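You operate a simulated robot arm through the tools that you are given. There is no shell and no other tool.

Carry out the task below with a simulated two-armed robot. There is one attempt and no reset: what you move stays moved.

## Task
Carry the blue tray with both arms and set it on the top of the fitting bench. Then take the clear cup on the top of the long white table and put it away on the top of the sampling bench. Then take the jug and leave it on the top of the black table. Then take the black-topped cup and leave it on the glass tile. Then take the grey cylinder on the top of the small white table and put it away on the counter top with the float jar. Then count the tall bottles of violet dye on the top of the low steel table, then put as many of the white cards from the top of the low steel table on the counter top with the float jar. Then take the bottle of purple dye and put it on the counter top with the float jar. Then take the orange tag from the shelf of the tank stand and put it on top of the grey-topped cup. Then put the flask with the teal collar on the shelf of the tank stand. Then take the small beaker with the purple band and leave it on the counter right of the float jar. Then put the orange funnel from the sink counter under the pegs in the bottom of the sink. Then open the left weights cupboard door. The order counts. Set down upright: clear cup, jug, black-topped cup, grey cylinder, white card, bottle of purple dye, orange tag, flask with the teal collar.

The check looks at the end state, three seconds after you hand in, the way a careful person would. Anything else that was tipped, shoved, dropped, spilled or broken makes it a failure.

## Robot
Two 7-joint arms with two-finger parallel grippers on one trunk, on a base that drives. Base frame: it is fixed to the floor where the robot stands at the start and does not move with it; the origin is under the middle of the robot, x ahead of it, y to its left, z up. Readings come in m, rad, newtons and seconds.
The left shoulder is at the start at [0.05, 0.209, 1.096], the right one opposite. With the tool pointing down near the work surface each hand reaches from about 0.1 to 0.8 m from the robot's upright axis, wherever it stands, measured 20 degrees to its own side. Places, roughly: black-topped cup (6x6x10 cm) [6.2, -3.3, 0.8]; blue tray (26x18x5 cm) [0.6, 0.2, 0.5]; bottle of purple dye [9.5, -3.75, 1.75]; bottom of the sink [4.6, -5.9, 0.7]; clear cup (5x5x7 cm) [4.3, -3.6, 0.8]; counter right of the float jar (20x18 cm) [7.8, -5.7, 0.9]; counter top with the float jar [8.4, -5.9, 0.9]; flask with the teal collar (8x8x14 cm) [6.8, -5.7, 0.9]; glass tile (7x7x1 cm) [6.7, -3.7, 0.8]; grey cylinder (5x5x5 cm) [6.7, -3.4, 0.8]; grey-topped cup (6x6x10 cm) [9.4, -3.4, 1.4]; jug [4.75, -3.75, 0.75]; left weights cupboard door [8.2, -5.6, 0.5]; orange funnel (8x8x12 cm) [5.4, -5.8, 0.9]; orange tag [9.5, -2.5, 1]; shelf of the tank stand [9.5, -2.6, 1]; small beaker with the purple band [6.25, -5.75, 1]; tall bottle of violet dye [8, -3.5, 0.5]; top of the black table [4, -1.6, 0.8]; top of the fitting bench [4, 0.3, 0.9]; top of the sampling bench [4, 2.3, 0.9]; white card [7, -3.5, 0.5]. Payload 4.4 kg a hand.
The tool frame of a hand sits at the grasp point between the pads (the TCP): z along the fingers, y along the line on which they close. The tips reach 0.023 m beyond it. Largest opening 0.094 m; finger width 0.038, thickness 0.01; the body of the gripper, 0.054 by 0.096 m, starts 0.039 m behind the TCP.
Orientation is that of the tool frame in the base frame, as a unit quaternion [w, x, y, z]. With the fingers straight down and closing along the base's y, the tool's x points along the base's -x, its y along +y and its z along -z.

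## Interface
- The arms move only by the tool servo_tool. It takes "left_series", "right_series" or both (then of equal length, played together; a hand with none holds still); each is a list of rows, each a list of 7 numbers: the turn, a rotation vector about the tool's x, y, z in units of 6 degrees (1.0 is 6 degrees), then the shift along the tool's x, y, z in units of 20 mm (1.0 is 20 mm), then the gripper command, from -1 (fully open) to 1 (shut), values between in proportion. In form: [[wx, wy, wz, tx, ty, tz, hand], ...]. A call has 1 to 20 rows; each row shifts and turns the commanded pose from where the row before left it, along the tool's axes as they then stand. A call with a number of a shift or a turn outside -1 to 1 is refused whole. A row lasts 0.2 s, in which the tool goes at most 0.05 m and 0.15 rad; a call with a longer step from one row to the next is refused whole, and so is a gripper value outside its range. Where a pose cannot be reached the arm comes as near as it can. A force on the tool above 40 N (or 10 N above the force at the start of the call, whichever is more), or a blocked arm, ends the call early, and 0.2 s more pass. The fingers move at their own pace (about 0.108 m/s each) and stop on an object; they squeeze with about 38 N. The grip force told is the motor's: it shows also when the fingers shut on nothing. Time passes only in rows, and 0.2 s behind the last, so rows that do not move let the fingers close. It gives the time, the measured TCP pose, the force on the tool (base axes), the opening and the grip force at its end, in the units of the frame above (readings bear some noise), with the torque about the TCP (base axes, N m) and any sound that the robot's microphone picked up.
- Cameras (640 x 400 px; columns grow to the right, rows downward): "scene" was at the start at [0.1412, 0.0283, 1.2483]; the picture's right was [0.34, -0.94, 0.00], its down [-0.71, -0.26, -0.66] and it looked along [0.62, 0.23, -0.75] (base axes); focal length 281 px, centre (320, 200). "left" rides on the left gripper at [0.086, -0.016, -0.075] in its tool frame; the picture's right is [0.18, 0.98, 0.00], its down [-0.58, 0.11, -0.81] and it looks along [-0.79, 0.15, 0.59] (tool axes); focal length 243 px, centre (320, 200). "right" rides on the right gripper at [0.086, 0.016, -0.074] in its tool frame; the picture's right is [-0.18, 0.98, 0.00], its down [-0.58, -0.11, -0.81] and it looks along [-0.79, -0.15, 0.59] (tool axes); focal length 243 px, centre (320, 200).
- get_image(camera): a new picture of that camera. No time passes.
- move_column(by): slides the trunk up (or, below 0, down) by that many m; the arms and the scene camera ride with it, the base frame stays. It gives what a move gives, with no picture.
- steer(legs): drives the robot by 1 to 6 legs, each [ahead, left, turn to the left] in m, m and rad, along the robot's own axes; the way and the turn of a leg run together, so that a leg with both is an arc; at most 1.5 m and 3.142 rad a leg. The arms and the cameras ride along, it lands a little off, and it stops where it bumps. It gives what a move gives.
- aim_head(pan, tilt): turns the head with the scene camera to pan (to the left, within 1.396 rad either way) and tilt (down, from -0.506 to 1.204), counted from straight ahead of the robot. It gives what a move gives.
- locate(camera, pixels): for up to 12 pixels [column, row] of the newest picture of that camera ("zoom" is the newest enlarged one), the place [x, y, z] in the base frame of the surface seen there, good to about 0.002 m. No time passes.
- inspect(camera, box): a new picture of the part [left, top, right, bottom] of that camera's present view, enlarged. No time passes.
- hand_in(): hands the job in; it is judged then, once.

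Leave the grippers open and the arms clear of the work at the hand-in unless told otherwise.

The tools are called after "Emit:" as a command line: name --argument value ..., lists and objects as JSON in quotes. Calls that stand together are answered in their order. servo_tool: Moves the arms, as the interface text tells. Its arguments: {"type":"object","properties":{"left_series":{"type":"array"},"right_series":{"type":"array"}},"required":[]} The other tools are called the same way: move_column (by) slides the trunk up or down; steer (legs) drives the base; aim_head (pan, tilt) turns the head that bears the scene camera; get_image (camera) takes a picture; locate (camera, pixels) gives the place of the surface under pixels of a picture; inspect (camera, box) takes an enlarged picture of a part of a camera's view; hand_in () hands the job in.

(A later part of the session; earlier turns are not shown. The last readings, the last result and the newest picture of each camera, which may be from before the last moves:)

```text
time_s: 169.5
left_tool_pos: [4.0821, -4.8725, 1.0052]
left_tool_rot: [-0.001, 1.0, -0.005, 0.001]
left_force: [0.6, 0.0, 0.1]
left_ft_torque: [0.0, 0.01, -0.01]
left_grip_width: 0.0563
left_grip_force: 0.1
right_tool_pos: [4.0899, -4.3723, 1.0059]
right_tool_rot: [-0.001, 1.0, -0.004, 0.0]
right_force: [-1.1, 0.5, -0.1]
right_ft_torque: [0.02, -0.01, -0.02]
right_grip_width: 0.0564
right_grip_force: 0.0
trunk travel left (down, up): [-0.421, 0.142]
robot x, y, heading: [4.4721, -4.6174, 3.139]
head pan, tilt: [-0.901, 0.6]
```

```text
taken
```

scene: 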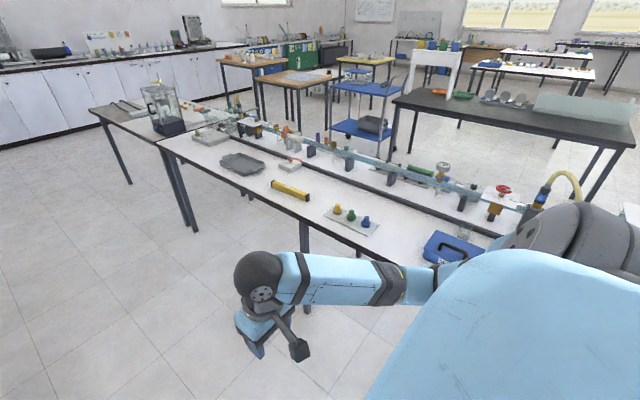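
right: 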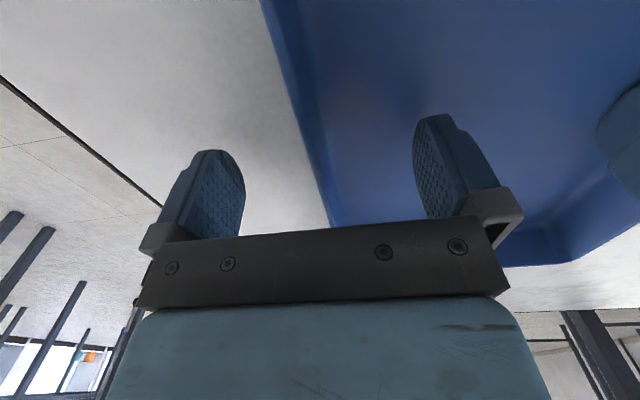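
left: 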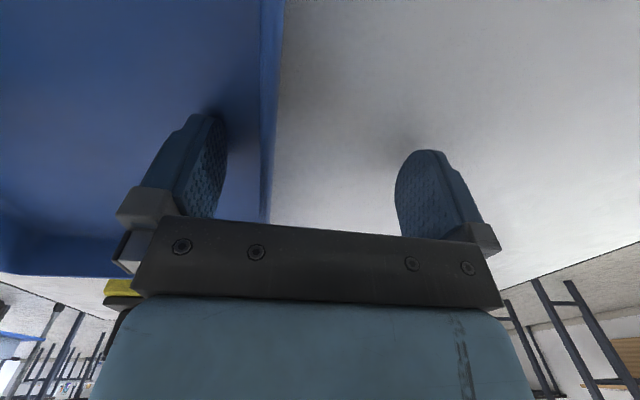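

Turning right to face north.

Emit:
steer --legs '[[0, 0, -1.571]]'

Emit:
aim_head --pan 0.0 --tilt 0.6

Emit:
get_image --camera "scene"

```text
time_s: 173.8
left_tool_pos: [4.2116, -4.2288, 1.0061]
left_tool_rot: [0.001, -0.705, 0.709, -0.001]
left_force: [0.5, -0.2, 0.3]
left_ft_torque: [0.0, 0.02, -0.01]
left_grip_width: 0.0565
left_grip_force: 0.1
right_tool_pos: [4.7135, -4.2359, 1.0058]
right_tool_rot: [0.0, -0.705, 0.709, 0.0]
right_force: [-0.3, 0.0, -0.1]
right_ft_torque: [-0.01, 0.01, 0.01]
right_grip_width: 0.0564
right_grip_force: 0.0
trunk travel left (down, up): [-0.421, 0.142]
robot x, y, heading: [4.4677, -4.6182, 1.571]
head pan, tilt: [-0.901, 0.6]
```

```text
time_s: 175.0
left_tool_pos: [4.2111, -4.2287, 1.0046]
left_tool_rot: [0.0, -0.705, 0.709, -0.002]
left_force: [0.0, 0.1, -0.6]
left_ft_torque: [-0.01, -0.02, -0.02]
left_grip_width: 0.0562
left_grip_force: 0.1
right_tool_pos: [4.7133, -4.2352, 1.005]
right_tool_rot: [-0.001, -0.705, 0.709, -0.001]
right_force: [0.2, -0.3, 0.2]
right_ft_torque: [-0.02, 0.01, -0.04]
right_grip_width: 0.0564
right_grip_force: 0.1
trunk travel left (down, up): [-0.421, 0.142]
robot x, y, heading: [4.4692, -4.6167, 1.565]
head pan, tilt: [0.0, 0.6]
```

```text
taken
```

scene: 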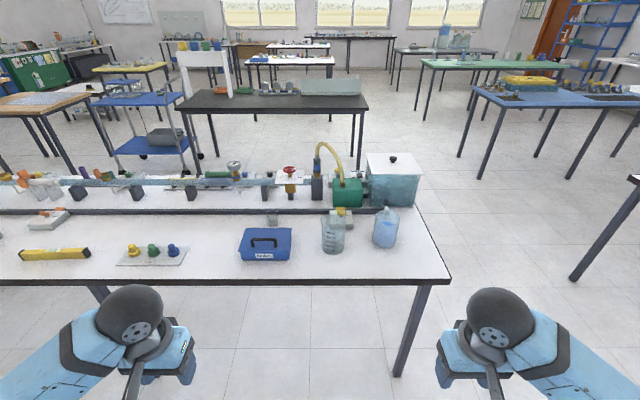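

Emit:
inspect --camera "scene" --box '[220, 140, 460, 290]'

Emit:
locate --camera "zoom" --pixels '[[140, 205], [140, 215], [120, 255], [300, 210], [305, 260], [440, 240], [425, 180], [345, 210], [250, 195], [560, 370], [300, 290], [460, 180]]'

```text
2.67 times, centred on (340, 215) of scene
```

zoom: 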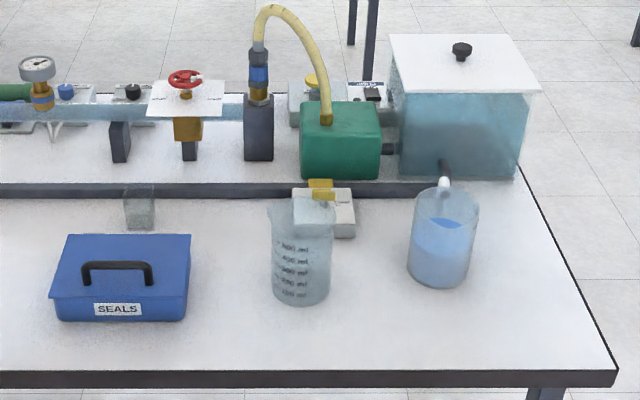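

```text
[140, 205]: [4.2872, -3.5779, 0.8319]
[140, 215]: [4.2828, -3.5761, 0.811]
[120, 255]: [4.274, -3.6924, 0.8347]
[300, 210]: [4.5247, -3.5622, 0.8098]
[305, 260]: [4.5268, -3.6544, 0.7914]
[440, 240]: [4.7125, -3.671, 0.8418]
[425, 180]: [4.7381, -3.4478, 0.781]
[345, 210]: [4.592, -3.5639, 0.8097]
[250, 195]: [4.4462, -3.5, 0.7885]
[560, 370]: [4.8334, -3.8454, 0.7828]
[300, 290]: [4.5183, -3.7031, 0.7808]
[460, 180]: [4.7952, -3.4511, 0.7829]
```

The clear cup is at zoom (140,207) ≈ (4.285, −3.57). The jug is the one with a handle and blue liquid at ≈ (4.71, −3.67) (the graduated one at x 4.52 is a beaker). Zooming on both.

Emit:
inspect --camera "scene" --box '[240, 195, 300, 235]'

Emit:
locate --camera "zoom" --pixels '[[277, 210], [340, 210], [400, 210], [340, 160], [340, 300], [340, 325], [280, 165], [400, 165], [260, 250], [420, 250]]'

Emit:
inspect --camera "scene" --box '[355, 190, 415, 260]'

Emit:
locate --camera "zoom" --pixels '[[320, 100], [320, 200], [320, 300], [230, 200], [410, 200], [320, 340], [325, 30]]'

```text
10.00 times, centred on (270, 215) of scene
```

zoom: 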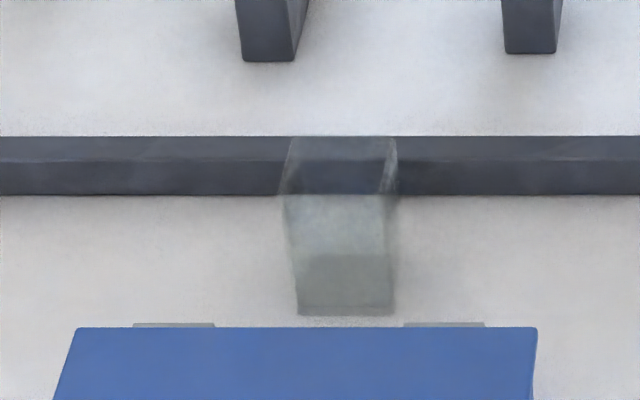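

```text
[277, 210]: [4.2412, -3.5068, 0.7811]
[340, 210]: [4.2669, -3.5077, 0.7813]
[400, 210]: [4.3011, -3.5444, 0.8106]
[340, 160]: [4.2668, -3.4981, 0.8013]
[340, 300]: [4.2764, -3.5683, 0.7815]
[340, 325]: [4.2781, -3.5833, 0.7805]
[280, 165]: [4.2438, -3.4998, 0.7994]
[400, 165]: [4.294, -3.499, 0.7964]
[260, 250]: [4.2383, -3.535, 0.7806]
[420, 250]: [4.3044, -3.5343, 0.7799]
```

```text
5.71 times, centred on (385, 225) of scene
```

zoom: 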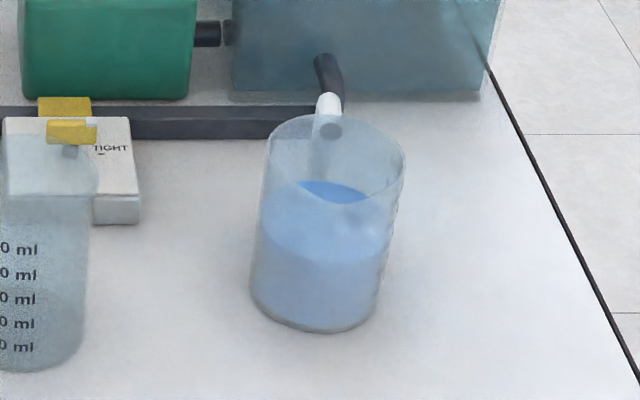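

```text
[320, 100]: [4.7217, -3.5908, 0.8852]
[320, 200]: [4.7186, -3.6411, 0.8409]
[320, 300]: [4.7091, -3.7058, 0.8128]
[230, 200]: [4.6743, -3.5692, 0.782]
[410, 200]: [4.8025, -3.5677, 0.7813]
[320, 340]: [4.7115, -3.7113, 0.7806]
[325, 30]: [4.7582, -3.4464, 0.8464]
```

The clear cup: base centre ≈ (4.279, −3.557), rim ≈ 0.048 wide, top z≈0.85, standing between the blue box and the black rail. I'll pick it with the left hand from above, closing along x. Driving ahead 0.35 m first (hands at z 1.0 are above everything here).

Emit:
steer --legs '[[0.345, 0, 0.006]]'

Emit:
servo_tool --left_series '[[0, 0, 0, 0, 0, -1, -0.6], [0, 0, 0, 0, 0, -1, -0.6], [0, 0, 0, 0, 0, -1, -0.6], [0, 0, 0, 0, 0, -1, -0.6], [0, 0, 0, 0, 0, -1, -0.6]]' --right_series '[[0, 0, 0, 0, 0, -1, -0.2], [0, 0, 0, 0, 0, -1, -0.2], [0, 0, 0, 0, 0, -1, -0.2], [0, 0, 0, 0, 0, -1, -0.2], [0, 0, 0, 0, 0, -1, -0.2]]'

Emit:
move_column --by -0.1

Emit:
aim_head --pan 0.1 --tilt 0.85

Emit:
get_image --camera "scene"

```text
time_s: 177.2
left_tool_pos: [4.2088, -3.8926, 1.0051]
left_tool_rot: [0.0, 0.707, -0.707, 0.001]
left_force: [-0.2, 0.2, 0.3]
left_ft_torque: [-0.03, 0.0, 0.01]
left_grip_width: 0.0566
left_grip_force: 0.2
right_tool_pos: [4.71, -3.8964, 1.0057]
right_tool_rot: [0.0, 0.707, -0.707, 0.001]
right_force: [0.2, -0.5, -0.6]
right_ft_torque: [-0.01, 0.01, -0.03]
right_grip_width: 0.0565
right_grip_force: 0.0
trunk travel left (down, up): [-0.421, 0.142]
robot x, y, heading: [4.4667, -4.2773, 1.577]
head pan, tilt: [0.0, 0.6]
```

```text
time_s: 178.4
left_tool_pos: [4.2085, -3.8912, 1.1056]
left_tool_rot: [0.0, 0.707, -0.707, 0.002]
left_force: [0.0, -0.2, -0.8]
left_ft_torque: [-0.04, 0.0, -0.01]
left_grip_width: 0.0751
left_grip_force: 0.1
right_tool_pos: [4.7108, -3.8969, 1.1072]
right_tool_rot: [0.001, 0.707, -0.707, 0.0]
right_force: [0.7, 0.2, 0.0]
right_ft_torque: [0.01, -0.02, 0.03]
right_grip_width: 0.0565
right_grip_force: 0.0
trunk travel left (down, up): [-0.421, 0.142]
robot x, y, heading: [4.4719, -4.2792, 1.577]
head pan, tilt: [0.0, 0.6]
```

```text
time_s: 179.7
left_tool_pos: [4.2071, -3.8927, 1.0056]
left_tool_rot: [0.0, -0.707, 0.707, -0.001]
left_force: [-0.2, 0.8, 0.0]
left_ft_torque: [0.0, -0.01, -0.03]
left_grip_width: 0.0752
left_grip_force: 0.0
right_tool_pos: [4.7104, -3.8978, 1.0067]
right_tool_rot: [0.0, 0.707, -0.707, 0.0]
right_force: [-0.3, 0.2, -0.3]
right_ft_torque: [-0.02, -0.03, -0.04]
right_grip_width: 0.0564
right_grip_force: 0.0
trunk travel left (down, up): [-0.321, 0.242]
robot x, y, heading: [4.4708, -4.2793, 1.576]
head pan, tilt: [0.0, 0.6]
```

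```text
time_s: 180.5
left_tool_pos: [4.209, -3.8902, 1.006]
left_tool_rot: [0.0, -0.706, 0.708, -0.001]
left_force: [0.6, -0.2, 0.0]
left_ft_torque: [-0.02, -0.01, -0.02]
left_grip_width: 0.0755
left_grip_force: 0.1
right_tool_pos: [4.7112, -3.8967, 1.0074]
right_tool_rot: [0.0, 0.707, -0.707, 0.0]
right_force: [0.4, 0.2, -1.2]
right_ft_torque: [0.0, 0.0, 0.0]
right_grip_width: 0.0565
right_grip_force: 0.1
trunk travel left (down, up): [-0.321, 0.242]
robot x, y, heading: [4.4675, -4.2769, 1.579]
head pan, tilt: [0.099, 0.85]
```

```text
taken
```

scene: 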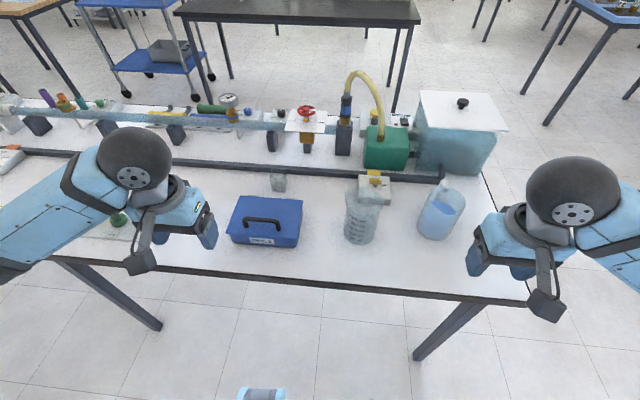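

Emit:
inspect --camera "scene" --box '[250, 155, 320, 200]'

Emit:
locate --camera "zoom" --pixels '[[185, 180], [260, 180], [330, 180], [260, 270], [260, 310], [185, 230], [330, 230], [200, 330], [260, 330], [325, 330]]'

Emit:
inspect --camera "scene" --box '[330, 160, 480, 260]'

Emit:
locate --camera "scene" --pixels '[[264, 221], [244, 218], [265, 200], [303, 217], [240, 243]]'

```text
8.89 times, centred on (285, 178) of scene
```

zoom: 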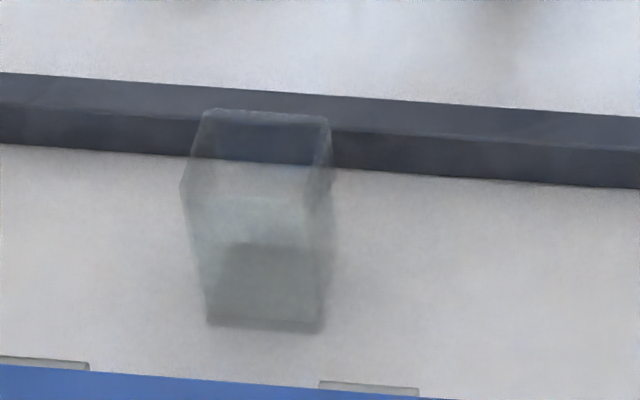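

```text
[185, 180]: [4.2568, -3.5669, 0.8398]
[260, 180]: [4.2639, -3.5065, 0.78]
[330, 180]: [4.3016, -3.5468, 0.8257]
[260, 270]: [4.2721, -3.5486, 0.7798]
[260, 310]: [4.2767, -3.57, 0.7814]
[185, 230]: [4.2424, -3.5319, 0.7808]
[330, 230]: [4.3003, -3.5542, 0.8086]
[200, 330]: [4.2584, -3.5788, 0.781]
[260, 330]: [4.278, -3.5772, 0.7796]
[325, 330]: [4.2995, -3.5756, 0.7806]
```

```text
4.00 times, centred on (405, 210) of scene
```

zoom: 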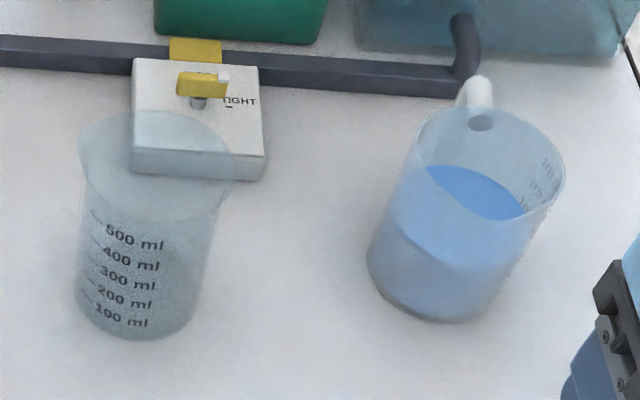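

```text
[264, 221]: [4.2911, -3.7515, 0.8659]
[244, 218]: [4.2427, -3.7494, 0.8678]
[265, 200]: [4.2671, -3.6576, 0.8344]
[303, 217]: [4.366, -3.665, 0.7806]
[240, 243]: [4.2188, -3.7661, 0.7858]
```

The cup's base centre is ≈ (4.279, −3.557), sides aligned with the axes; the box handle top is z 0.868. Moving the left hand above the cup at z 0.95, opening 0.075.

Emit:
servo_tool --left_series '[[0, 0, 0, -0.98, -0.206, 0.165, -0.7], [0, 0, 0, -0.98, -0.206, 0.165, -0.7], [0, 0, 0, -0.98, -0.206, 0.165, -0.7], [0, 0, 0, -0.98, -0.206, 0.165, -0.7], [0, 0, 0, -0.98, -0.206, 0.165, -0.7], [0, 0, 0, -0.98, -0.206, 0.165, -0.7], [0, 0, 0, -0.98, -0.206, 0.165, -0.7], [0, 0, 0, -0.98, -0.206, 0.165, -0.7], [0, 0, 0, -0.98, -0.206, 0.165, -0.7], [0, 0, 0, -0.98, -0.206, 0.165, -0.7], [0, 0, 0, -0.98, -0.206, 0.165, -0.7], [0, 0, 0, -0.98, -0.206, 0.165, -0.7], [0, 0, 0, -0.98, -0.206, 0.165, -0.7], [0, 0, 0, -0.98, -0.206, 0.165, -0.7], [0, 0, 0, -0.98, -0.206, 0.165, -0.7], [0, 0, 0, -0.98, -0.206, 0.165, -0.7], [0, 0, 0, -0.98, -0.206, 0.165, -0.7], [0, 0, 0, 0, 0, 0, -0.7]]'

Emit:
get_image --camera "left"

Emit:
get_image --camera "scene"

```text
time_s: 184.3
left_tool_pos: [4.2767, -3.558, 0.9493]
left_tool_rot: [0.0, -0.707, 0.707, -0.001]
left_force: [-0.3, 0.2, 1.5]
left_ft_torque: [0.03, 0.01, -0.02]
left_grip_width: 0.0802
left_grip_force: 0.2
right_tool_pos: [4.7103, -3.8963, 1.0069]
right_tool_rot: [0.0, 0.707, -0.707, 0.001]
right_force: [0.1, -0.8, 0.2]
right_ft_torque: [-0.04, 0.03, -0.04]
right_grip_width: 0.0563
right_grip_force: 0.0
trunk travel left (down, up): [-0.321, 0.242]
robot x, y, heading: [4.4684, -4.2749, 1.577]
head pan, tilt: [0.099, 0.85]
```

```text
taken
```

left: 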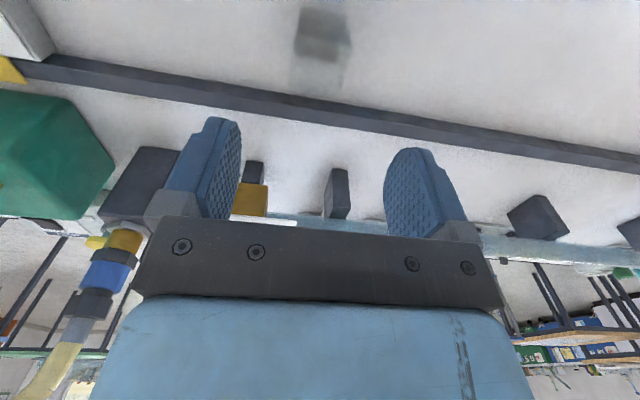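

```text
taken
```

scene: 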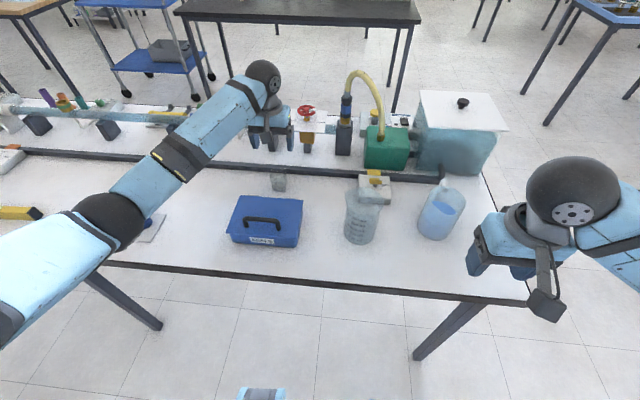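

The hand's axis (column 320 of the left picture) meets the cup at (322,45): aligned. Descending to z 0.82.

Emit:
servo_tool --left_series '[[0, 0, 0, 0, -0.1, 0.92, -0.7], [0, 0, 0, 0, 0, 0.92, -0.7], [0, 0, 0, 0, 0, 0.92, -0.7], [0, 0, 0, 0, 0, 0.92, -0.7], [0, 0, 0, 0, 0, 0.92, -0.7], [0, 0, 0, 0, 0, 0.92, -0.7], [0, 0, 0, 0, 0, 0.92, -0.7], [0, 0, 0, 0, 0, 0, -0.7]]'

Emit:
get_image --camera "left"

Emit:
get_image --camera "scene"

```text
time_s: 186.1
left_tool_pos: [4.2804, -3.5578, 0.8201]
left_tool_rot: [0.0, -0.707, 0.707, -0.002]
left_force: [0.0, -0.4, -0.2]
left_ft_torque: [-0.01, -0.01, -0.01]
left_grip_width: 0.08
left_grip_force: 0.1
right_tool_pos: [4.7114, -3.8964, 1.0063]
right_tool_rot: [0.0, 0.707, -0.707, 0.0]
right_force: [0.4, -0.1, 0.3]
right_ft_torque: [-0.01, 0.01, 0.01]
right_grip_width: 0.0564
right_grip_force: 0.0
trunk travel left (down, up): [-0.321, 0.242]
robot x, y, heading: [4.4671, -4.2767, 1.575]
head pan, tilt: [0.099, 0.85]
```

```text
taken
```

left: 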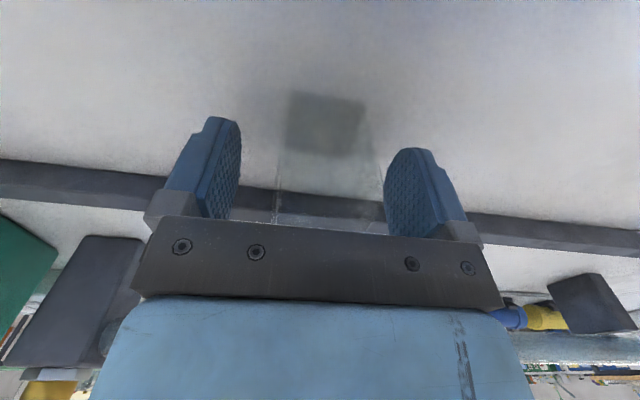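

```text
taken
```

scene: 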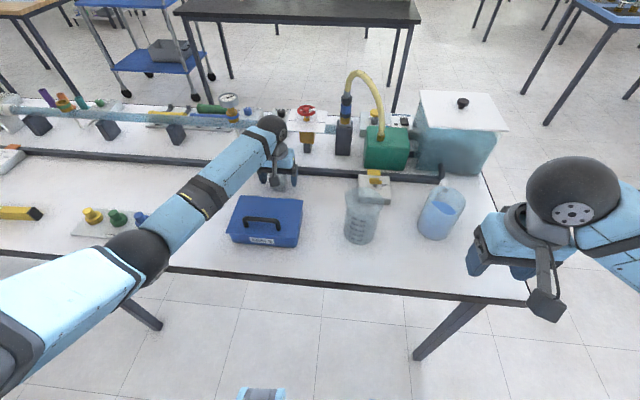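

The cup stands between the fingers. Closing.

Emit:
servo_tool --left_series '[[0, 0, 0, 0, 0, 0, -0.3], [0, 0, 0, 0, 0, 0, 0], [0, 0, 0, 0, 0, 0, 0.2], [0, 0, 0, 0, 0, 0, 0.5], [0, 0, 0, 0, 0, 0, 1], [0, 0, 0, 0, 0, 0, 1]]'

```text
time_s: 187.5
left_tool_pos: [4.2799, -3.5566, 0.8201]
left_tool_rot: [0.0, -0.707, 0.707, -0.001]
left_force: [-0.1, 0.3, -0.1]
left_ft_torque: [0.01, -0.02, -0.01]
left_grip_width: 0.0412
left_grip_force: 38.1
right_tool_pos: [4.7106, -3.8964, 1.0062]
right_tool_rot: [0.001, 0.707, -0.707, 0.001]
right_force: [0.0, 0.7, -0.9]
right_ft_torque: [-0.03, 0.0, 0.0]
right_grip_width: 0.0565
right_grip_force: 0.1
trunk travel left (down, up): [-0.321, 0.242]
robot x, y, heading: [4.4695, -4.2751, 1.581]
head pan, tilt: [0.099, 0.85]
```

Holding at 0.041 m width. Lifting 0.18 m straight up.

Emit:
servo_tool --left_series '[[0, 0, 0, 0, 0, -0.5, 1], [0, 0, 0, 0, 0, -1, 1], [0, 0, 0, 0, 0, -1, 1], [0, 0, 0, 0, 0, -1, 1], [0, 0, 0, 0, 0, -1, 1], [0, 0, 0, 0, 0, -1, 1], [0, 0, 0, 0, 0, -1, 1], [0, 0, 0, 0, 0, -1, 1], [0, 0, 0, 0, 0, -1, 1], [0, 0, 0, 0, 0, -0.5, 1], [0, 0, 0, 0, 0, 0, 1]]'

Emit:
get_image --camera "scene"

Emit:
get_image --camera "left"

```text
time_s: 189.9
left_tool_pos: [4.2796, -3.557, 1.0004]
left_tool_rot: [0.0, 0.707, -0.707, 0.001]
left_force: [0.4, 0.0, -0.4]
left_ft_torque: [0.03, -0.01, -0.03]
left_grip_width: 0.0412
left_grip_force: 38.0
right_tool_pos: [4.7106, -3.8961, 1.0067]
right_tool_rot: [0.0, -0.707, 0.708, 0.0]
right_force: [-0.2, 0.4, -0.2]
right_ft_torque: [-0.02, 0.02, 0.01]
right_grip_width: 0.0566
right_grip_force: 0.0
trunk travel left (down, up): [-0.321, 0.242]
robot x, y, heading: [4.4687, -4.2803, 1.576]
head pan, tilt: [0.099, 0.85]
```

```text
taken
```

scene: 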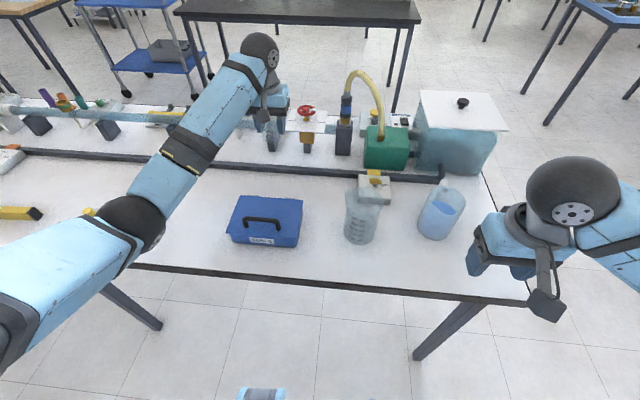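

```text
taken
```

left: 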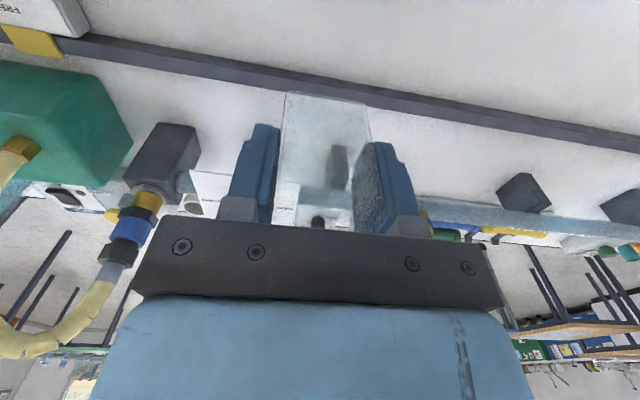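

The cup is securely held upright. Retracting the left hand to the tucked position.

Emit:
servo_tool --left_series '[[0, 0, 0, 1, 0.2, 0, 1], [0, 0, 0, 1, 0.2, 0, 1], [0, 0, 0, 1, 0.2, 0, 1], [0, 0, 0, 1, 0.2, 0, 1], [0, 0, 0, 1, 0.2, 0, 1], [0, 0, 0, 1, 0.2, 0, 1], [0, 0, 0, 1, 0.2, 0, 1], [0, 0, 0, 1, 0.2, 0, 1], [0, 0, 0, 1, 0.2, 0, 1], [0, 0, 0, 1, 0.2, 0, 1], [0, 0, 0, 1, 0.2, 0, 1], [0, 0, 0, 1, 0.2, 0, 1], [0, 0, 0, 1, 0.2, 0, 1], [0, 0, 0, 1, 0.2, 0, 1], [0, 0, 0, 1, 0.2, 0, 1], [0, 0, 0, 1, 0.2, 0, 1], [0, 0, 0, 0.8, 0.2, 0, 1], [0, 0, 0, 0, 0, 0, 1]]'

Emit:
get_image --camera "scene"

```text
time_s: 193.7
left_tool_pos: [4.2114, -3.8917, 1.0001]
left_tool_rot: [0.0, -0.707, 0.708, -0.001]
left_force: [0.7, 0.3, 0.3]
left_ft_torque: [-0.03, 0.02, 0.0]
left_grip_width: 0.0414
left_grip_force: 37.8
right_tool_pos: [4.7108, -3.8961, 1.0075]
right_tool_rot: [0.0, -0.707, 0.707, -0.001]
right_force: [0.2, 0.0, -0.5]
right_ft_torque: [0.01, 0.0, -0.02]
right_grip_width: 0.0566
right_grip_force: 0.2
trunk travel left (down, up): [-0.321, 0.242]
robot x, y, heading: [4.4643, -4.2767, 1.574]
head pan, tilt: [0.099, 0.85]
```

```text
taken
```

scene: 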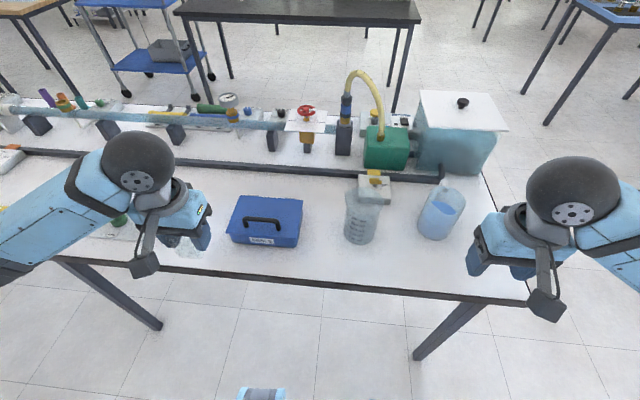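

Now the route to the sampling bench: back up to y≈−4.6, slide right (east) to x≈5.5, then north.

Emit:
steer --legs '[[-0.33, 0, 0], [0, -1.03, 0]]'

Emit:
aim_head --pan 0.0 --tilt 0.5

Emit:
get_image --camera "scene"

```text
time_s: 204.7
left_tool_pos: [5.2282, -4.2316, 1.0001]
left_tool_rot: [0.0, -0.705, 0.71, -0.001]
left_force: [-0.1, -0.1, -0.4]
left_ft_torque: [0.02, -0.02, -0.03]
left_grip_width: 0.0412
left_grip_force: 37.8
right_tool_pos: [5.7267, -4.2403, 1.0074]
right_tool_rot: [-0.002, -0.705, 0.709, -0.001]
right_force: [0.4, -0.1, -0.7]
right_ft_torque: [0.01, -0.02, 0.05]
right_grip_width: 0.056
right_grip_force: 0.0
trunk travel left (down, up): [-0.321, 0.242]
robot x, y, heading: [5.4833, -4.621, 1.571]
head pan, tilt: [0.099, 0.85]
```

```text
time_s: 205.5
left_tool_pos: [5.229, -4.2338, 1.0007]
left_tool_rot: [0.0, -0.705, 0.71, -0.002]
left_force: [-0.7, 0.8, -0.1]
left_ft_torque: [0.03, 0.01, -0.02]
left_grip_width: 0.0415
left_grip_force: 37.7
right_tool_pos: [5.7264, -4.2397, 1.0066]
right_tool_rot: [-0.001, -0.705, 0.709, 0.0]
right_force: [0.3, 0.2, 0.9]
right_ft_torque: [-0.01, -0.01, 0.02]
right_grip_width: 0.0565
right_grip_force: 0.1
trunk travel left (down, up): [-0.321, 0.242]
robot x, y, heading: [5.4816, -4.6199, 1.571]
head pan, tilt: [0.0, 0.499]
```

```text
taken
```

scene: 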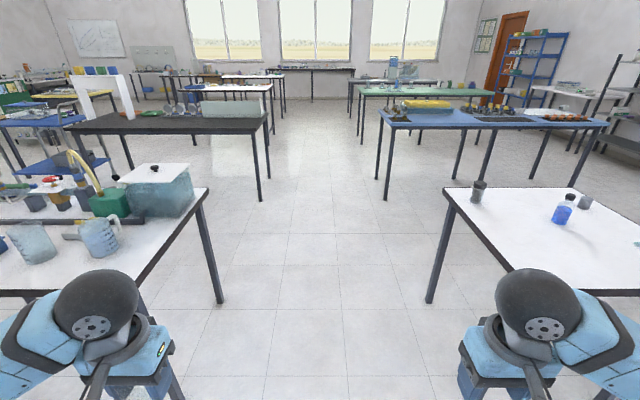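

From here I can see the jug at (100,235) — enlarging for later, then continuing.

Emit:
inspect --camera "scene" --box '[0, 150, 200, 290]'

Emit:
inspect --camera "scene" --box '[440, 160, 640, 300]'

```text
2.86 times, centred on (100, 220) of scene
```

zoom: 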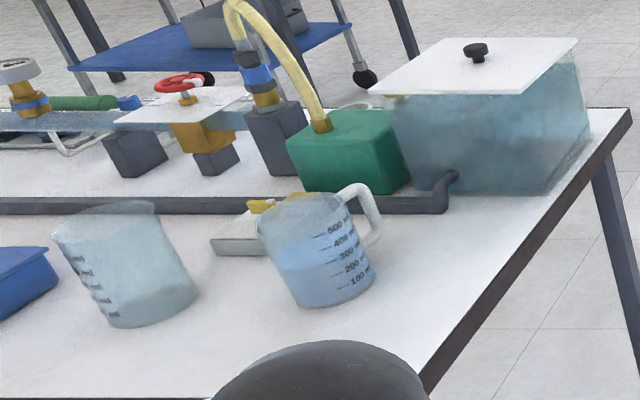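

```text
2.86 times, centred on (540, 230) of scene
```

zoom: 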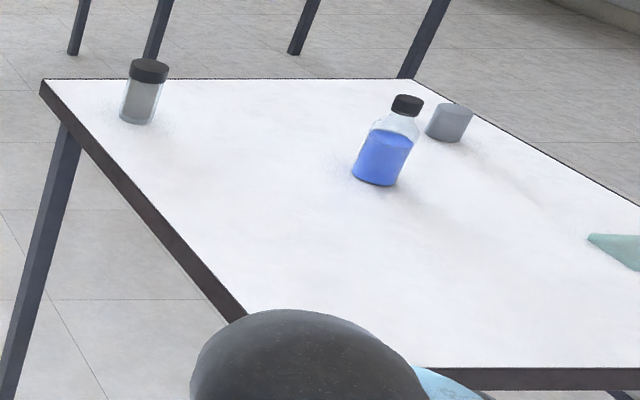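

The jug indeed has a handle pointing north-east; good to know. Now driving north 2.9 m.

Emit:
steer --legs '[[1.45, 0, 0], [1.45, 0, 0]]'

```text
time_s: 219.6
left_tool_pos: [5.2535, -1.3088, 0.9998]
left_tool_rot: [0.0, -0.699, 0.715, -0.001]
left_force: [0.5, 0.6, -0.9]
left_ft_torque: [-0.04, 0.01, 0.03]
left_grip_width: 0.0414
left_grip_force: 37.8
right_tool_pos: [5.7507, -1.3213, 1.0065]
right_tool_rot: [-0.001, -0.699, 0.715, -0.001]
right_force: [-0.2, 0.5, 0.3]
right_ft_torque: [0.01, -0.01, 0.02]
right_grip_width: 0.0565
right_grip_force: 0.1
trunk travel left (down, up): [-0.321, 0.242]
robot x, y, heading: [5.5016, -1.7039, 1.553]
head pan, tilt: [0.0, 0.499]
```

Emit:
get_image --camera "scene"

Emit:
locate --camera "scene" --pixels '[[385, 115], [360, 95], [280, 110], [270, 90], [350, 200], [380, 130], [250, 130], [355, 130], [490, 90], [240, 83]]'

```text
taken
```

scene: 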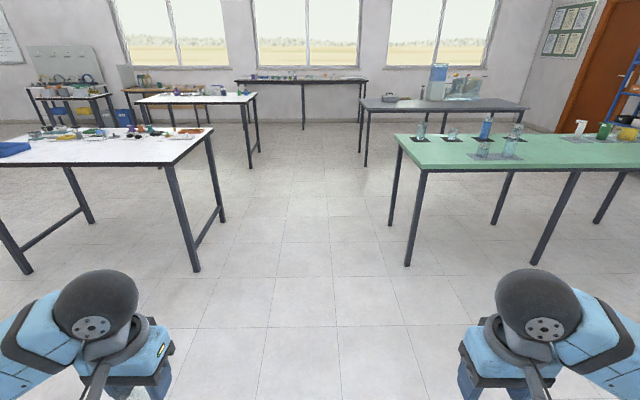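

```text
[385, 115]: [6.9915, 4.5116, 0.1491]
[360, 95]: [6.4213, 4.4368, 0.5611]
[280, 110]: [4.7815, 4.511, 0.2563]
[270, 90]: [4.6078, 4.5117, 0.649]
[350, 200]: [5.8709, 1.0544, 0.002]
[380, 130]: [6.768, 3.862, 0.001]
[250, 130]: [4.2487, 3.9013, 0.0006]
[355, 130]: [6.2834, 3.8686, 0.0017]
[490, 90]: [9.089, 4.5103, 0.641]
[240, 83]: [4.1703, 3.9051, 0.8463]
```

Emit:
locate --camera "scene" --pixels '[[400, 145], [412, 262], [425, 168], [255, 95], [140, 103], [240, 104], [195, 92], [222, 90], [165, 99], [210, 130]]'

Emit:
inspect --camera "scene" --box '[130, 70, 270, 130]'

Emit:
steer --legs '[[1.5, 0, 0.018], [1.45, 0, 0]]'

```text
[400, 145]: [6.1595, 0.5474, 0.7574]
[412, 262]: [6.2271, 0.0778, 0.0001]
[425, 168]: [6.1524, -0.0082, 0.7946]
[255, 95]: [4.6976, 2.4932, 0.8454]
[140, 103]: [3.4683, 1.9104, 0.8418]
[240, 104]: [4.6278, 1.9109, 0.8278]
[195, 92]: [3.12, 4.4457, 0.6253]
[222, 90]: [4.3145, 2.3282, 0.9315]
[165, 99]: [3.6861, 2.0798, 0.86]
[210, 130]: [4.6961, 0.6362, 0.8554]
```

```text
4.57 times, centred on (200, 100) of scene
```

zoom: 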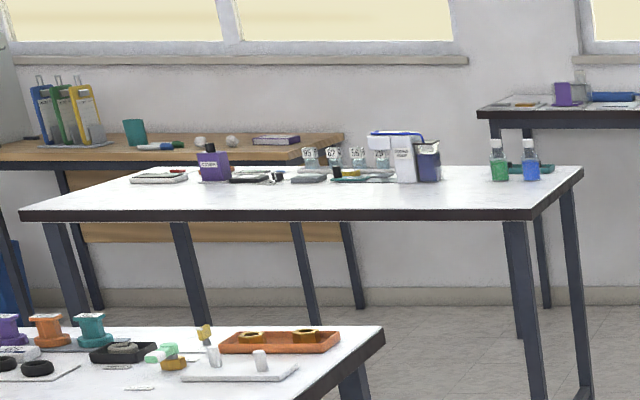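

```text
time_s: 233.9
left_tool_pos: [5.2568, 1.634, 0.9995]
left_tool_rot: [-0.001, -0.705, 0.71, -0.001]
left_force: [-0.1, -0.4, -1.1]
left_ft_torque: [0.01, -0.01, 0.0]
left_grip_width: 0.0417
left_grip_force: 37.7
right_tool_pos: [5.7565, 1.628, 1.0068]
right_tool_rot: [0.0, -0.706, 0.708, -0.001]
right_force: [-0.4, -0.8, 0.2]
right_ft_torque: [0.0, 0.02, -0.02]
right_grip_width: 0.0564
right_grip_force: 0.0
trunk travel left (down, up): [-0.321, 0.242]
robot x, y, heading: [5.5116, 1.2482, 1.57]
head pan, tilt: [0.0, 0.499]
```

At (5.51, 1.25), facing north. Sliding left 1.15 m between the fitting and the sampling benches.

Emit:
steer --legs '[[0, 1.15, 0]]'

Emit:
aim_head --pan 0.1 --tilt 0.65

Emit:
get_image --camera "scene"

```text
time_s: 244.3
left_tool_pos: [4.0968, 1.6404, 0.9994]
left_tool_rot: [-0.001, -0.703, 0.711, -0.002]
left_force: [0.0, -0.2, 0.2]
left_ft_torque: [-0.01, -0.01, -0.04]
left_grip_width: 0.0411
left_grip_force: 37.8
right_tool_pos: [4.5943, 1.6305, 1.0074]
right_tool_rot: [0.0, -0.703, 0.711, 0.0]
right_force: [-0.5, 0.5, 0.0]
right_ft_torque: [-0.01, -0.03, -0.02]
right_grip_width: 0.0562
right_grip_force: 0.0
trunk travel left (down, up): [-0.321, 0.242]
robot x, y, heading: [4.3466, 1.2521, 1.561]
head pan, tilt: [0.0, 0.499]
```

```text
time_s: 245.0
left_tool_pos: [4.0971, 1.6401, 1.0]
left_tool_rot: [0.001, -0.702, 0.712, -0.001]
left_force: [-0.2, -0.1, -0.1]
left_ft_torque: [0.02, 0.0, 0.0]
left_grip_width: 0.0413
left_grip_force: 37.8
right_tool_pos: [4.5948, 1.6279, 1.006]
right_tool_rot: [-0.001, -0.703, 0.711, 0.0]
right_force: [0.2, 0.3, 0.7]
right_ft_torque: [0.01, -0.01, 0.0]
right_grip_width: 0.0565
right_grip_force: 0.0
trunk travel left (down, up): [-0.321, 0.242]
robot x, y, heading: [4.3467, 1.2494, 1.565]
head pan, tilt: [0.099, 0.649]
```

```text
taken
```

scene: 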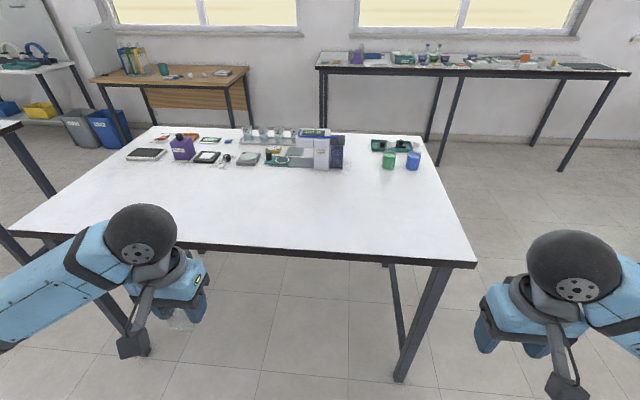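

The front half of the bench is free. Locating its surface around (260,215) and front edge.

Emit:
locate --camera "scene" --pixels '[[260, 215], [260, 235], [260, 250], [300, 225], [330, 200], [240, 180], [465, 262], [435, 145], [300, 170]]'

```text
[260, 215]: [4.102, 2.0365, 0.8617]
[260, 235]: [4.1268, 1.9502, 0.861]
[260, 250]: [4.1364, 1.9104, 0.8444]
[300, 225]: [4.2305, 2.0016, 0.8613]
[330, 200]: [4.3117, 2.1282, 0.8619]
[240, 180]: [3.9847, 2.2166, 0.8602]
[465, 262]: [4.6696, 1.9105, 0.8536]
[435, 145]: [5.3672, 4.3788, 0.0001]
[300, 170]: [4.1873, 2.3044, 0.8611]
```

Driving ahead 0.25 m, then extending the left hand to (4.10, 2.08) at z 0.96.

Emit:
steer --legs '[[0.25, 0, 0.006]]'

Emit:
servo_tool --left_series '[[0, 0, 0, -1, 0, 0, 1], [0, 0, 0, -1, 0, 0, 1], [0, 0, 0, -1, 0, 0, 1], [0, 0, 0, -1, 0, 0, 1], [0, 0, 0, -1, 0, 0, 1], [0, 0, 0, -1, 0, 0, 1], [0, 0, 0, -1, 0, 0, 1], [0, 0, 0, -1, 0, 0, 1], [0, 0, 0, -1, 0, 0.5, 1], [0, 0, 0, -0.5, 0, 0.5, 1], [0, 0, 0, 0, 0, 0.5, 1], [0, 0, 0, 0, 0, 0.5, 1], [0, 0, 0, 0, 0, 0, 1]]'

Emit:
get_image --camera "scene"

```text
time_s: 246.8
left_tool_pos: [4.0904, 1.882, 1.0007]
left_tool_rot: [0.0, 0.707, -0.707, 0.0]
left_force: [-1.2, -0.5, -0.3]
left_ft_torque: [0.01, -0.02, 0.01]
left_grip_width: 0.0413
left_grip_force: 38.0
right_tool_pos: [4.5902, 1.8777, 1.0056]
right_tool_rot: [0.0, 0.708, -0.707, 0.0]
right_force: [-0.9, 0.6, 0.1]
right_ft_torque: [-0.02, 0.0, 0.03]
right_grip_width: 0.0566
right_grip_force: 0.0
trunk travel left (down, up): [-0.321, 0.242]
robot x, y, heading: [4.3457, 1.4942, 1.579]
head pan, tilt: [0.099, 0.649]
```

```text
time_s: 249.6
left_tool_pos: [4.0917, 2.0691, 0.9567]
left_tool_rot: [0.0, -0.707, 0.708, -0.003]
left_force: [0.4, 0.2, -0.7]
left_ft_torque: [-0.02, 0.04, -0.02]
left_grip_width: 0.0412
left_grip_force: 37.9
right_tool_pos: [4.5885, 1.8768, 1.0066]
right_tool_rot: [0.0, 0.707, -0.707, 0.0]
right_force: [0.4, 0.7, 0.2]
right_ft_torque: [0.03, -0.02, -0.01]
right_grip_width: 0.0562
right_grip_force: 0.1
trunk travel left (down, up): [-0.321, 0.242]
robot x, y, heading: [4.3481, 1.4923, 1.581]
head pan, tilt: [0.099, 0.649]
```

```text
taken
```

scene: 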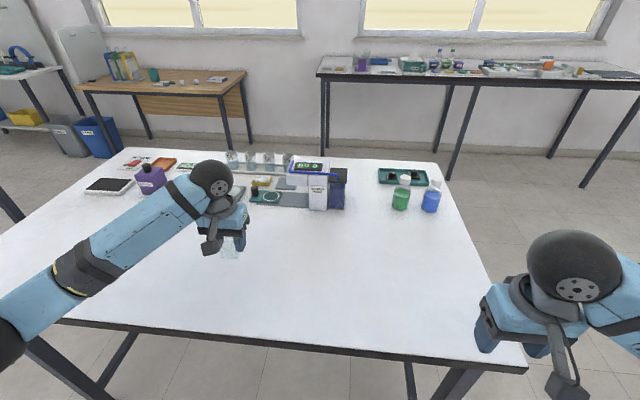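

Lowering the cup to the bench: 52 mm, then fine steps to contact.

Emit:
servo_tool --left_series '[[0, 0, 0, 0, 0, 0.9, 1], [0, 0, 0, 0, 0, 0.9, 1], [0, 0, 0, 0, 0, 0.75, 1], [0, 0, 0, 0, 0, 0.1, 1], [0, 0, 0, 0, 0, 0.1, 1], [0, 0, 0, 0, 0, 0, 1]]'

```text
time_s: 251.0
left_tool_pos: [4.0916, 2.0701, 0.9035]
left_tool_rot: [0.0, 0.707, -0.707, 0.001]
left_force: [-0.2, 0.2, -0.3]
left_ft_torque: [-0.02, 0.01, 0.0]
left_grip_width: 0.0414
left_grip_force: 38.4
right_tool_pos: [4.5902, 1.8769, 1.0069]
right_tool_rot: [0.001, 0.708, -0.706, 0.0]
right_force: [-0.1, -0.8, 0.4]
right_ft_torque: [-0.02, -0.03, -0.05]
right_grip_width: 0.0563
right_grip_force: 0.0
trunk travel left (down, up): [-0.321, 0.242]
robot x, y, heading: [4.3492, 1.4931, 1.577]
head pan, tilt: [0.099, 0.649]
```

Emit:
servo_tool --left_series '[[0, 0, 0, 0, 0, 0.08, 1], [0, 0, 0, 0, 0, 0.06, 1], [0, 0, 0, 0, 0, 0, 1]]'

```text
time_s: 251.8
left_tool_pos: [4.0912, 2.0713, 0.9005]
left_tool_rot: [0.0, -0.707, 0.707, -0.002]
left_force: [-0.1, -1.6, -1.0]
left_ft_torque: [0.0, 0.01, -0.03]
left_grip_width: 0.0412
left_grip_force: 38.2
right_tool_pos: [4.5902, 1.8775, 1.0074]
right_tool_rot: [0.001, 0.708, -0.706, 0.0]
right_force: [0.2, 0.3, 0.3]
right_ft_torque: [-0.02, 0.01, -0.01]
right_grip_width: 0.0567
right_grip_force: 0.1
trunk travel left (down, up): [-0.321, 0.242]
robot x, y, heading: [4.3485, 1.4981, 1.575]
head pan, tilt: [0.099, 0.649]
```

Emit:
servo_tool --left_series '[[0, 0, 0, 0, 0, 0.06, 1], [0, 0, 0, 0, 0, 0.04, 1], [0, 0, 0, 0, 0, 0, 1]]'

```text
time_s: 252.6
left_tool_pos: [4.0897, 2.072, 0.8996]
left_tool_rot: [0.0, 0.707, -0.707, 0.0]
left_force: [-0.5, -0.5, 4.8]
left_ft_torque: [-0.06, 0.06, -0.01]
left_grip_width: 0.0412
left_grip_force: 37.8
right_tool_pos: [4.5902, 1.8771, 1.0073]
right_tool_rot: [0.0, 0.707, -0.707, 0.0]
right_force: [0.6, -0.6, 0.1]
right_ft_torque: [-0.01, 0.0, 0.02]
right_grip_width: 0.0562
right_grip_force: 0.0
trunk travel left (down, up): [-0.321, 0.242]
robot x, y, heading: [4.3517, 1.4912, 1.577]
head pan, tilt: [0.099, 0.649]
```

Contact (≈5 N). Opening slowly, then rising.

Emit:
servo_tool --left_series '[[0, 0, 0, 0, 0, 0, 0.1], [0, 0, 0, 0, 0, 0, -0.2], [0, 0, 0, 0, 0, 0, -0.7], [0, 0, 0, 0, 0, 0, -0.7], [0, 0, 0, 0, 0, -0.5, -0.7], [0, 0, 0, 0, 0, -1, -0.7], [0, 0, 0, 0, 0, -1, -0.7], [0, 0, 0, 0, 0, -1, -0.7], [0, 0, 0, 0, 0, -1, -0.7], [0, 0, 0, 0, 0, -1, -0.7], [0, 0, 0, 0, 0, -1, -0.7], [0, 0, 0, 0, 0, -1, -0.7], [0, 0, 0, 0, 0, 0, -0.7]]'

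Emit:
get_image --camera "scene"

Emit:
get_image --camera "left"

```text
time_s: 255.4
left_tool_pos: [4.0908, 2.0712, 1.0504]
left_tool_rot: [0.0, -0.707, 0.707, -0.001]
left_force: [-0.5, 0.7, 0.2]
left_ft_torque: [-0.01, -0.02, 0.0]
left_grip_width: 0.0796
left_grip_force: 0.1
right_tool_pos: [4.5901, 1.8774, 1.0063]
right_tool_rot: [0.001, 0.708, -0.706, 0.0]
right_force: [-0.1, 1.1, 0.4]
right_ft_torque: [0.02, 0.0, -0.02]
right_grip_width: 0.0563
right_grip_force: 0.1
trunk travel left (down, up): [-0.321, 0.242]
robot x, y, heading: [4.3468, 1.4951, 1.572]
head pan, tilt: [0.099, 0.649]
```

```text
taken
```

scene: 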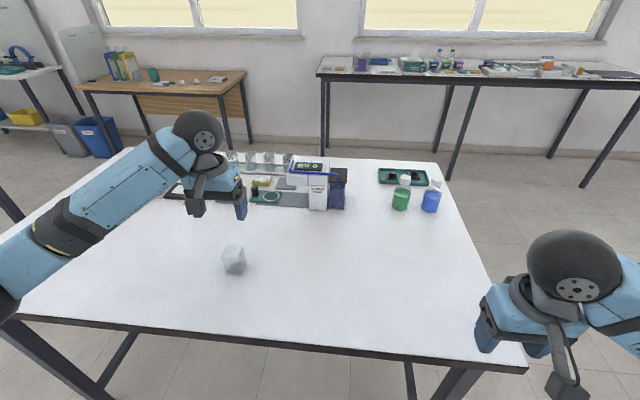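

```text
taken
```

left: 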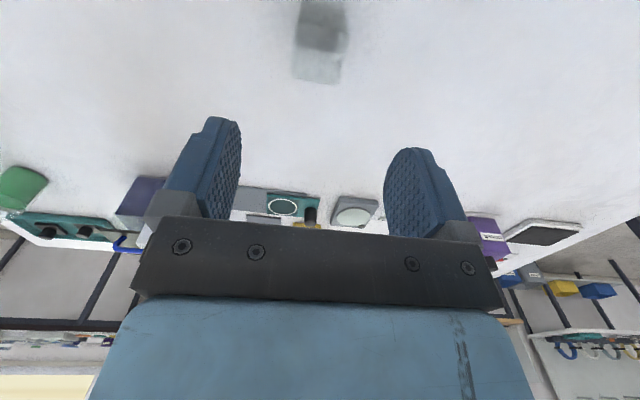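

The cup stands upright at (4.09, 2.07) on the sampling bench. Tucking the left hand and retracing the route in reverse toward the jug.

Emit:
servo_tool --left_series '[[0, 0, 0, 1, 0, 0, -0.7], [0, 0, 0, 1, 0, 0, -0.7], [0, 0, 0, 1, 0, 0, -0.7], [0, 0, 0, 1, 0, 0, -0.7], [0, 0, 0, 1, 0, 0, -0.7], [0, 0, 0, 1, 0, 0, -0.7], [0, 0, 0, 1, 0, 0, -0.7], [0, 0, 0, 1, 0, 0, -0.7], [0, 0, 0, 1, 0, 0, -0.7], [0, 0, 0, 0.5, 0, 0, -0.7], [0, 0, 0, 0, 0, 0, -0.7]]'

Emit:
steer --legs '[[-0.25, 0, 0], [0, -1.16, 0]]'

```text
time_s: 257.8
left_tool_pos: [4.0897, 1.8796, 1.0512]
left_tool_rot: [-0.001, 0.707, -0.707, 0.001]
left_force: [0.5, 0.3, -0.4]
left_ft_torque: [0.01, -0.02, 0.03]
left_grip_width: 0.0802
left_grip_force: 0.0
right_tool_pos: [4.5905, 1.8778, 1.0064]
right_tool_rot: [0.001, 0.708, -0.706, 0.0]
right_force: [-0.5, 0.2, 0.4]
right_ft_torque: [-0.01, 0.01, 0.0]
right_grip_width: 0.0568
right_grip_force: 0.0
trunk travel left (down, up): [-0.321, 0.242]
robot x, y, heading: [4.347, 1.4943, 1.574]
head pan, tilt: [0.099, 0.649]
```

```text
time_s: 269.8
left_tool_pos: [5.2596, 1.6394, 1.0511]
left_tool_rot: [0.0, 0.713, -0.701, 0.001]
left_force: [-0.5, -0.5, 0.4]
left_ft_torque: [0.0, 0.0, -0.03]
left_grip_width: 0.08
left_grip_force: 0.1
right_tool_pos: [5.7602, 1.6453, 1.0063]
right_tool_rot: [0.001, 0.713, -0.702, 0.0]
right_force: [0.1, 0.0, -0.1]
right_ft_torque: [0.0, -0.05, 0.01]
right_grip_width: 0.0563
right_grip_force: 0.1
trunk travel left (down, up): [-0.321, 0.242]
robot x, y, heading: [5.5246, 1.2608, 1.595]
head pan, tilt: [0.099, 0.649]
```

Emit:
steer --legs '[[-0.05, 0, -0.024], [-1.45, 0, 0], [-1.45, 0, 0]]'

```text
time_s: 284.3
left_tool_pos: [5.2437, -1.2827, 1.0516]
left_tool_rot: [0.0, -0.703, 0.711, -0.001]
left_force: [-0.1, -0.3, -0.5]
left_ft_torque: [0.0, 0.01, 0.01]
left_grip_width: 0.08
left_grip_force: 0.0
right_tool_pos: [5.7427, -1.2907, 1.0078]
right_tool_rot: [0.001, -0.704, 0.71, 0.0]
right_force: [0.5, -0.2, 0.3]
right_ft_torque: [-0.03, 0.02, 0.01]
right_grip_width: 0.0567
right_grip_force: 0.0
trunk travel left (down, up): [-0.321, 0.242]
robot x, y, heading: [5.4992, -1.6685, 1.568]
head pan, tilt: [0.099, 0.649]
```

At (5.50, −1.67). Before going on, a look left at the black table to choose the jug's spot.

Emit:
aim_head --pan 1.3 --tilt 0.5

Emit:
get_image --camera "scene"

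Emit:
locate --camera "scene" --pixels '[[240, 250], [330, 240], [250, 200], [200, 190], [300, 200], [270, 180], [150, 180], [200, 240], [330, 300], [230, 170]]'

```text
time_s: 285.7
left_tool_pos: [5.2437, -1.2833, 1.0512]
left_tool_rot: [0.0, -0.703, 0.711, 0.0]
left_force: [-0.6, 0.3, -0.2]
left_ft_torque: [-0.01, 0.01, -0.01]
left_grip_width: 0.0799
left_grip_force: 0.1
right_tool_pos: [5.7428, -1.291, 1.0058]
right_tool_rot: [0.0, -0.704, 0.71, -0.001]
right_force: [-0.4, 0.2, -0.7]
right_ft_torque: [0.0, 0.0, 0.03]
right_grip_width: 0.0561
right_grip_force: 0.0
trunk travel left (down, up): [-0.321, 0.242]
robot x, y, heading: [5.501, -1.6722, 1.572]
head pan, tilt: [1.3, 0.499]
```

```text
taken
```

scene: 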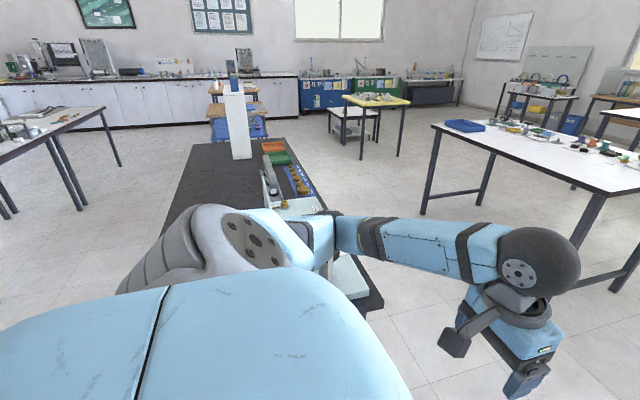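

```text
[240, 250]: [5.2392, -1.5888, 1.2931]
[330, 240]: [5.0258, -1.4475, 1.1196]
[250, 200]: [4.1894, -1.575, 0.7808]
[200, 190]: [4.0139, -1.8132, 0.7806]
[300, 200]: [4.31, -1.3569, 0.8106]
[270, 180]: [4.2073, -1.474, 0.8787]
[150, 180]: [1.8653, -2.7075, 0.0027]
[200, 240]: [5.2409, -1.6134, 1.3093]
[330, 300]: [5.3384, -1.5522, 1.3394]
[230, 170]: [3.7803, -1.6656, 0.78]
```

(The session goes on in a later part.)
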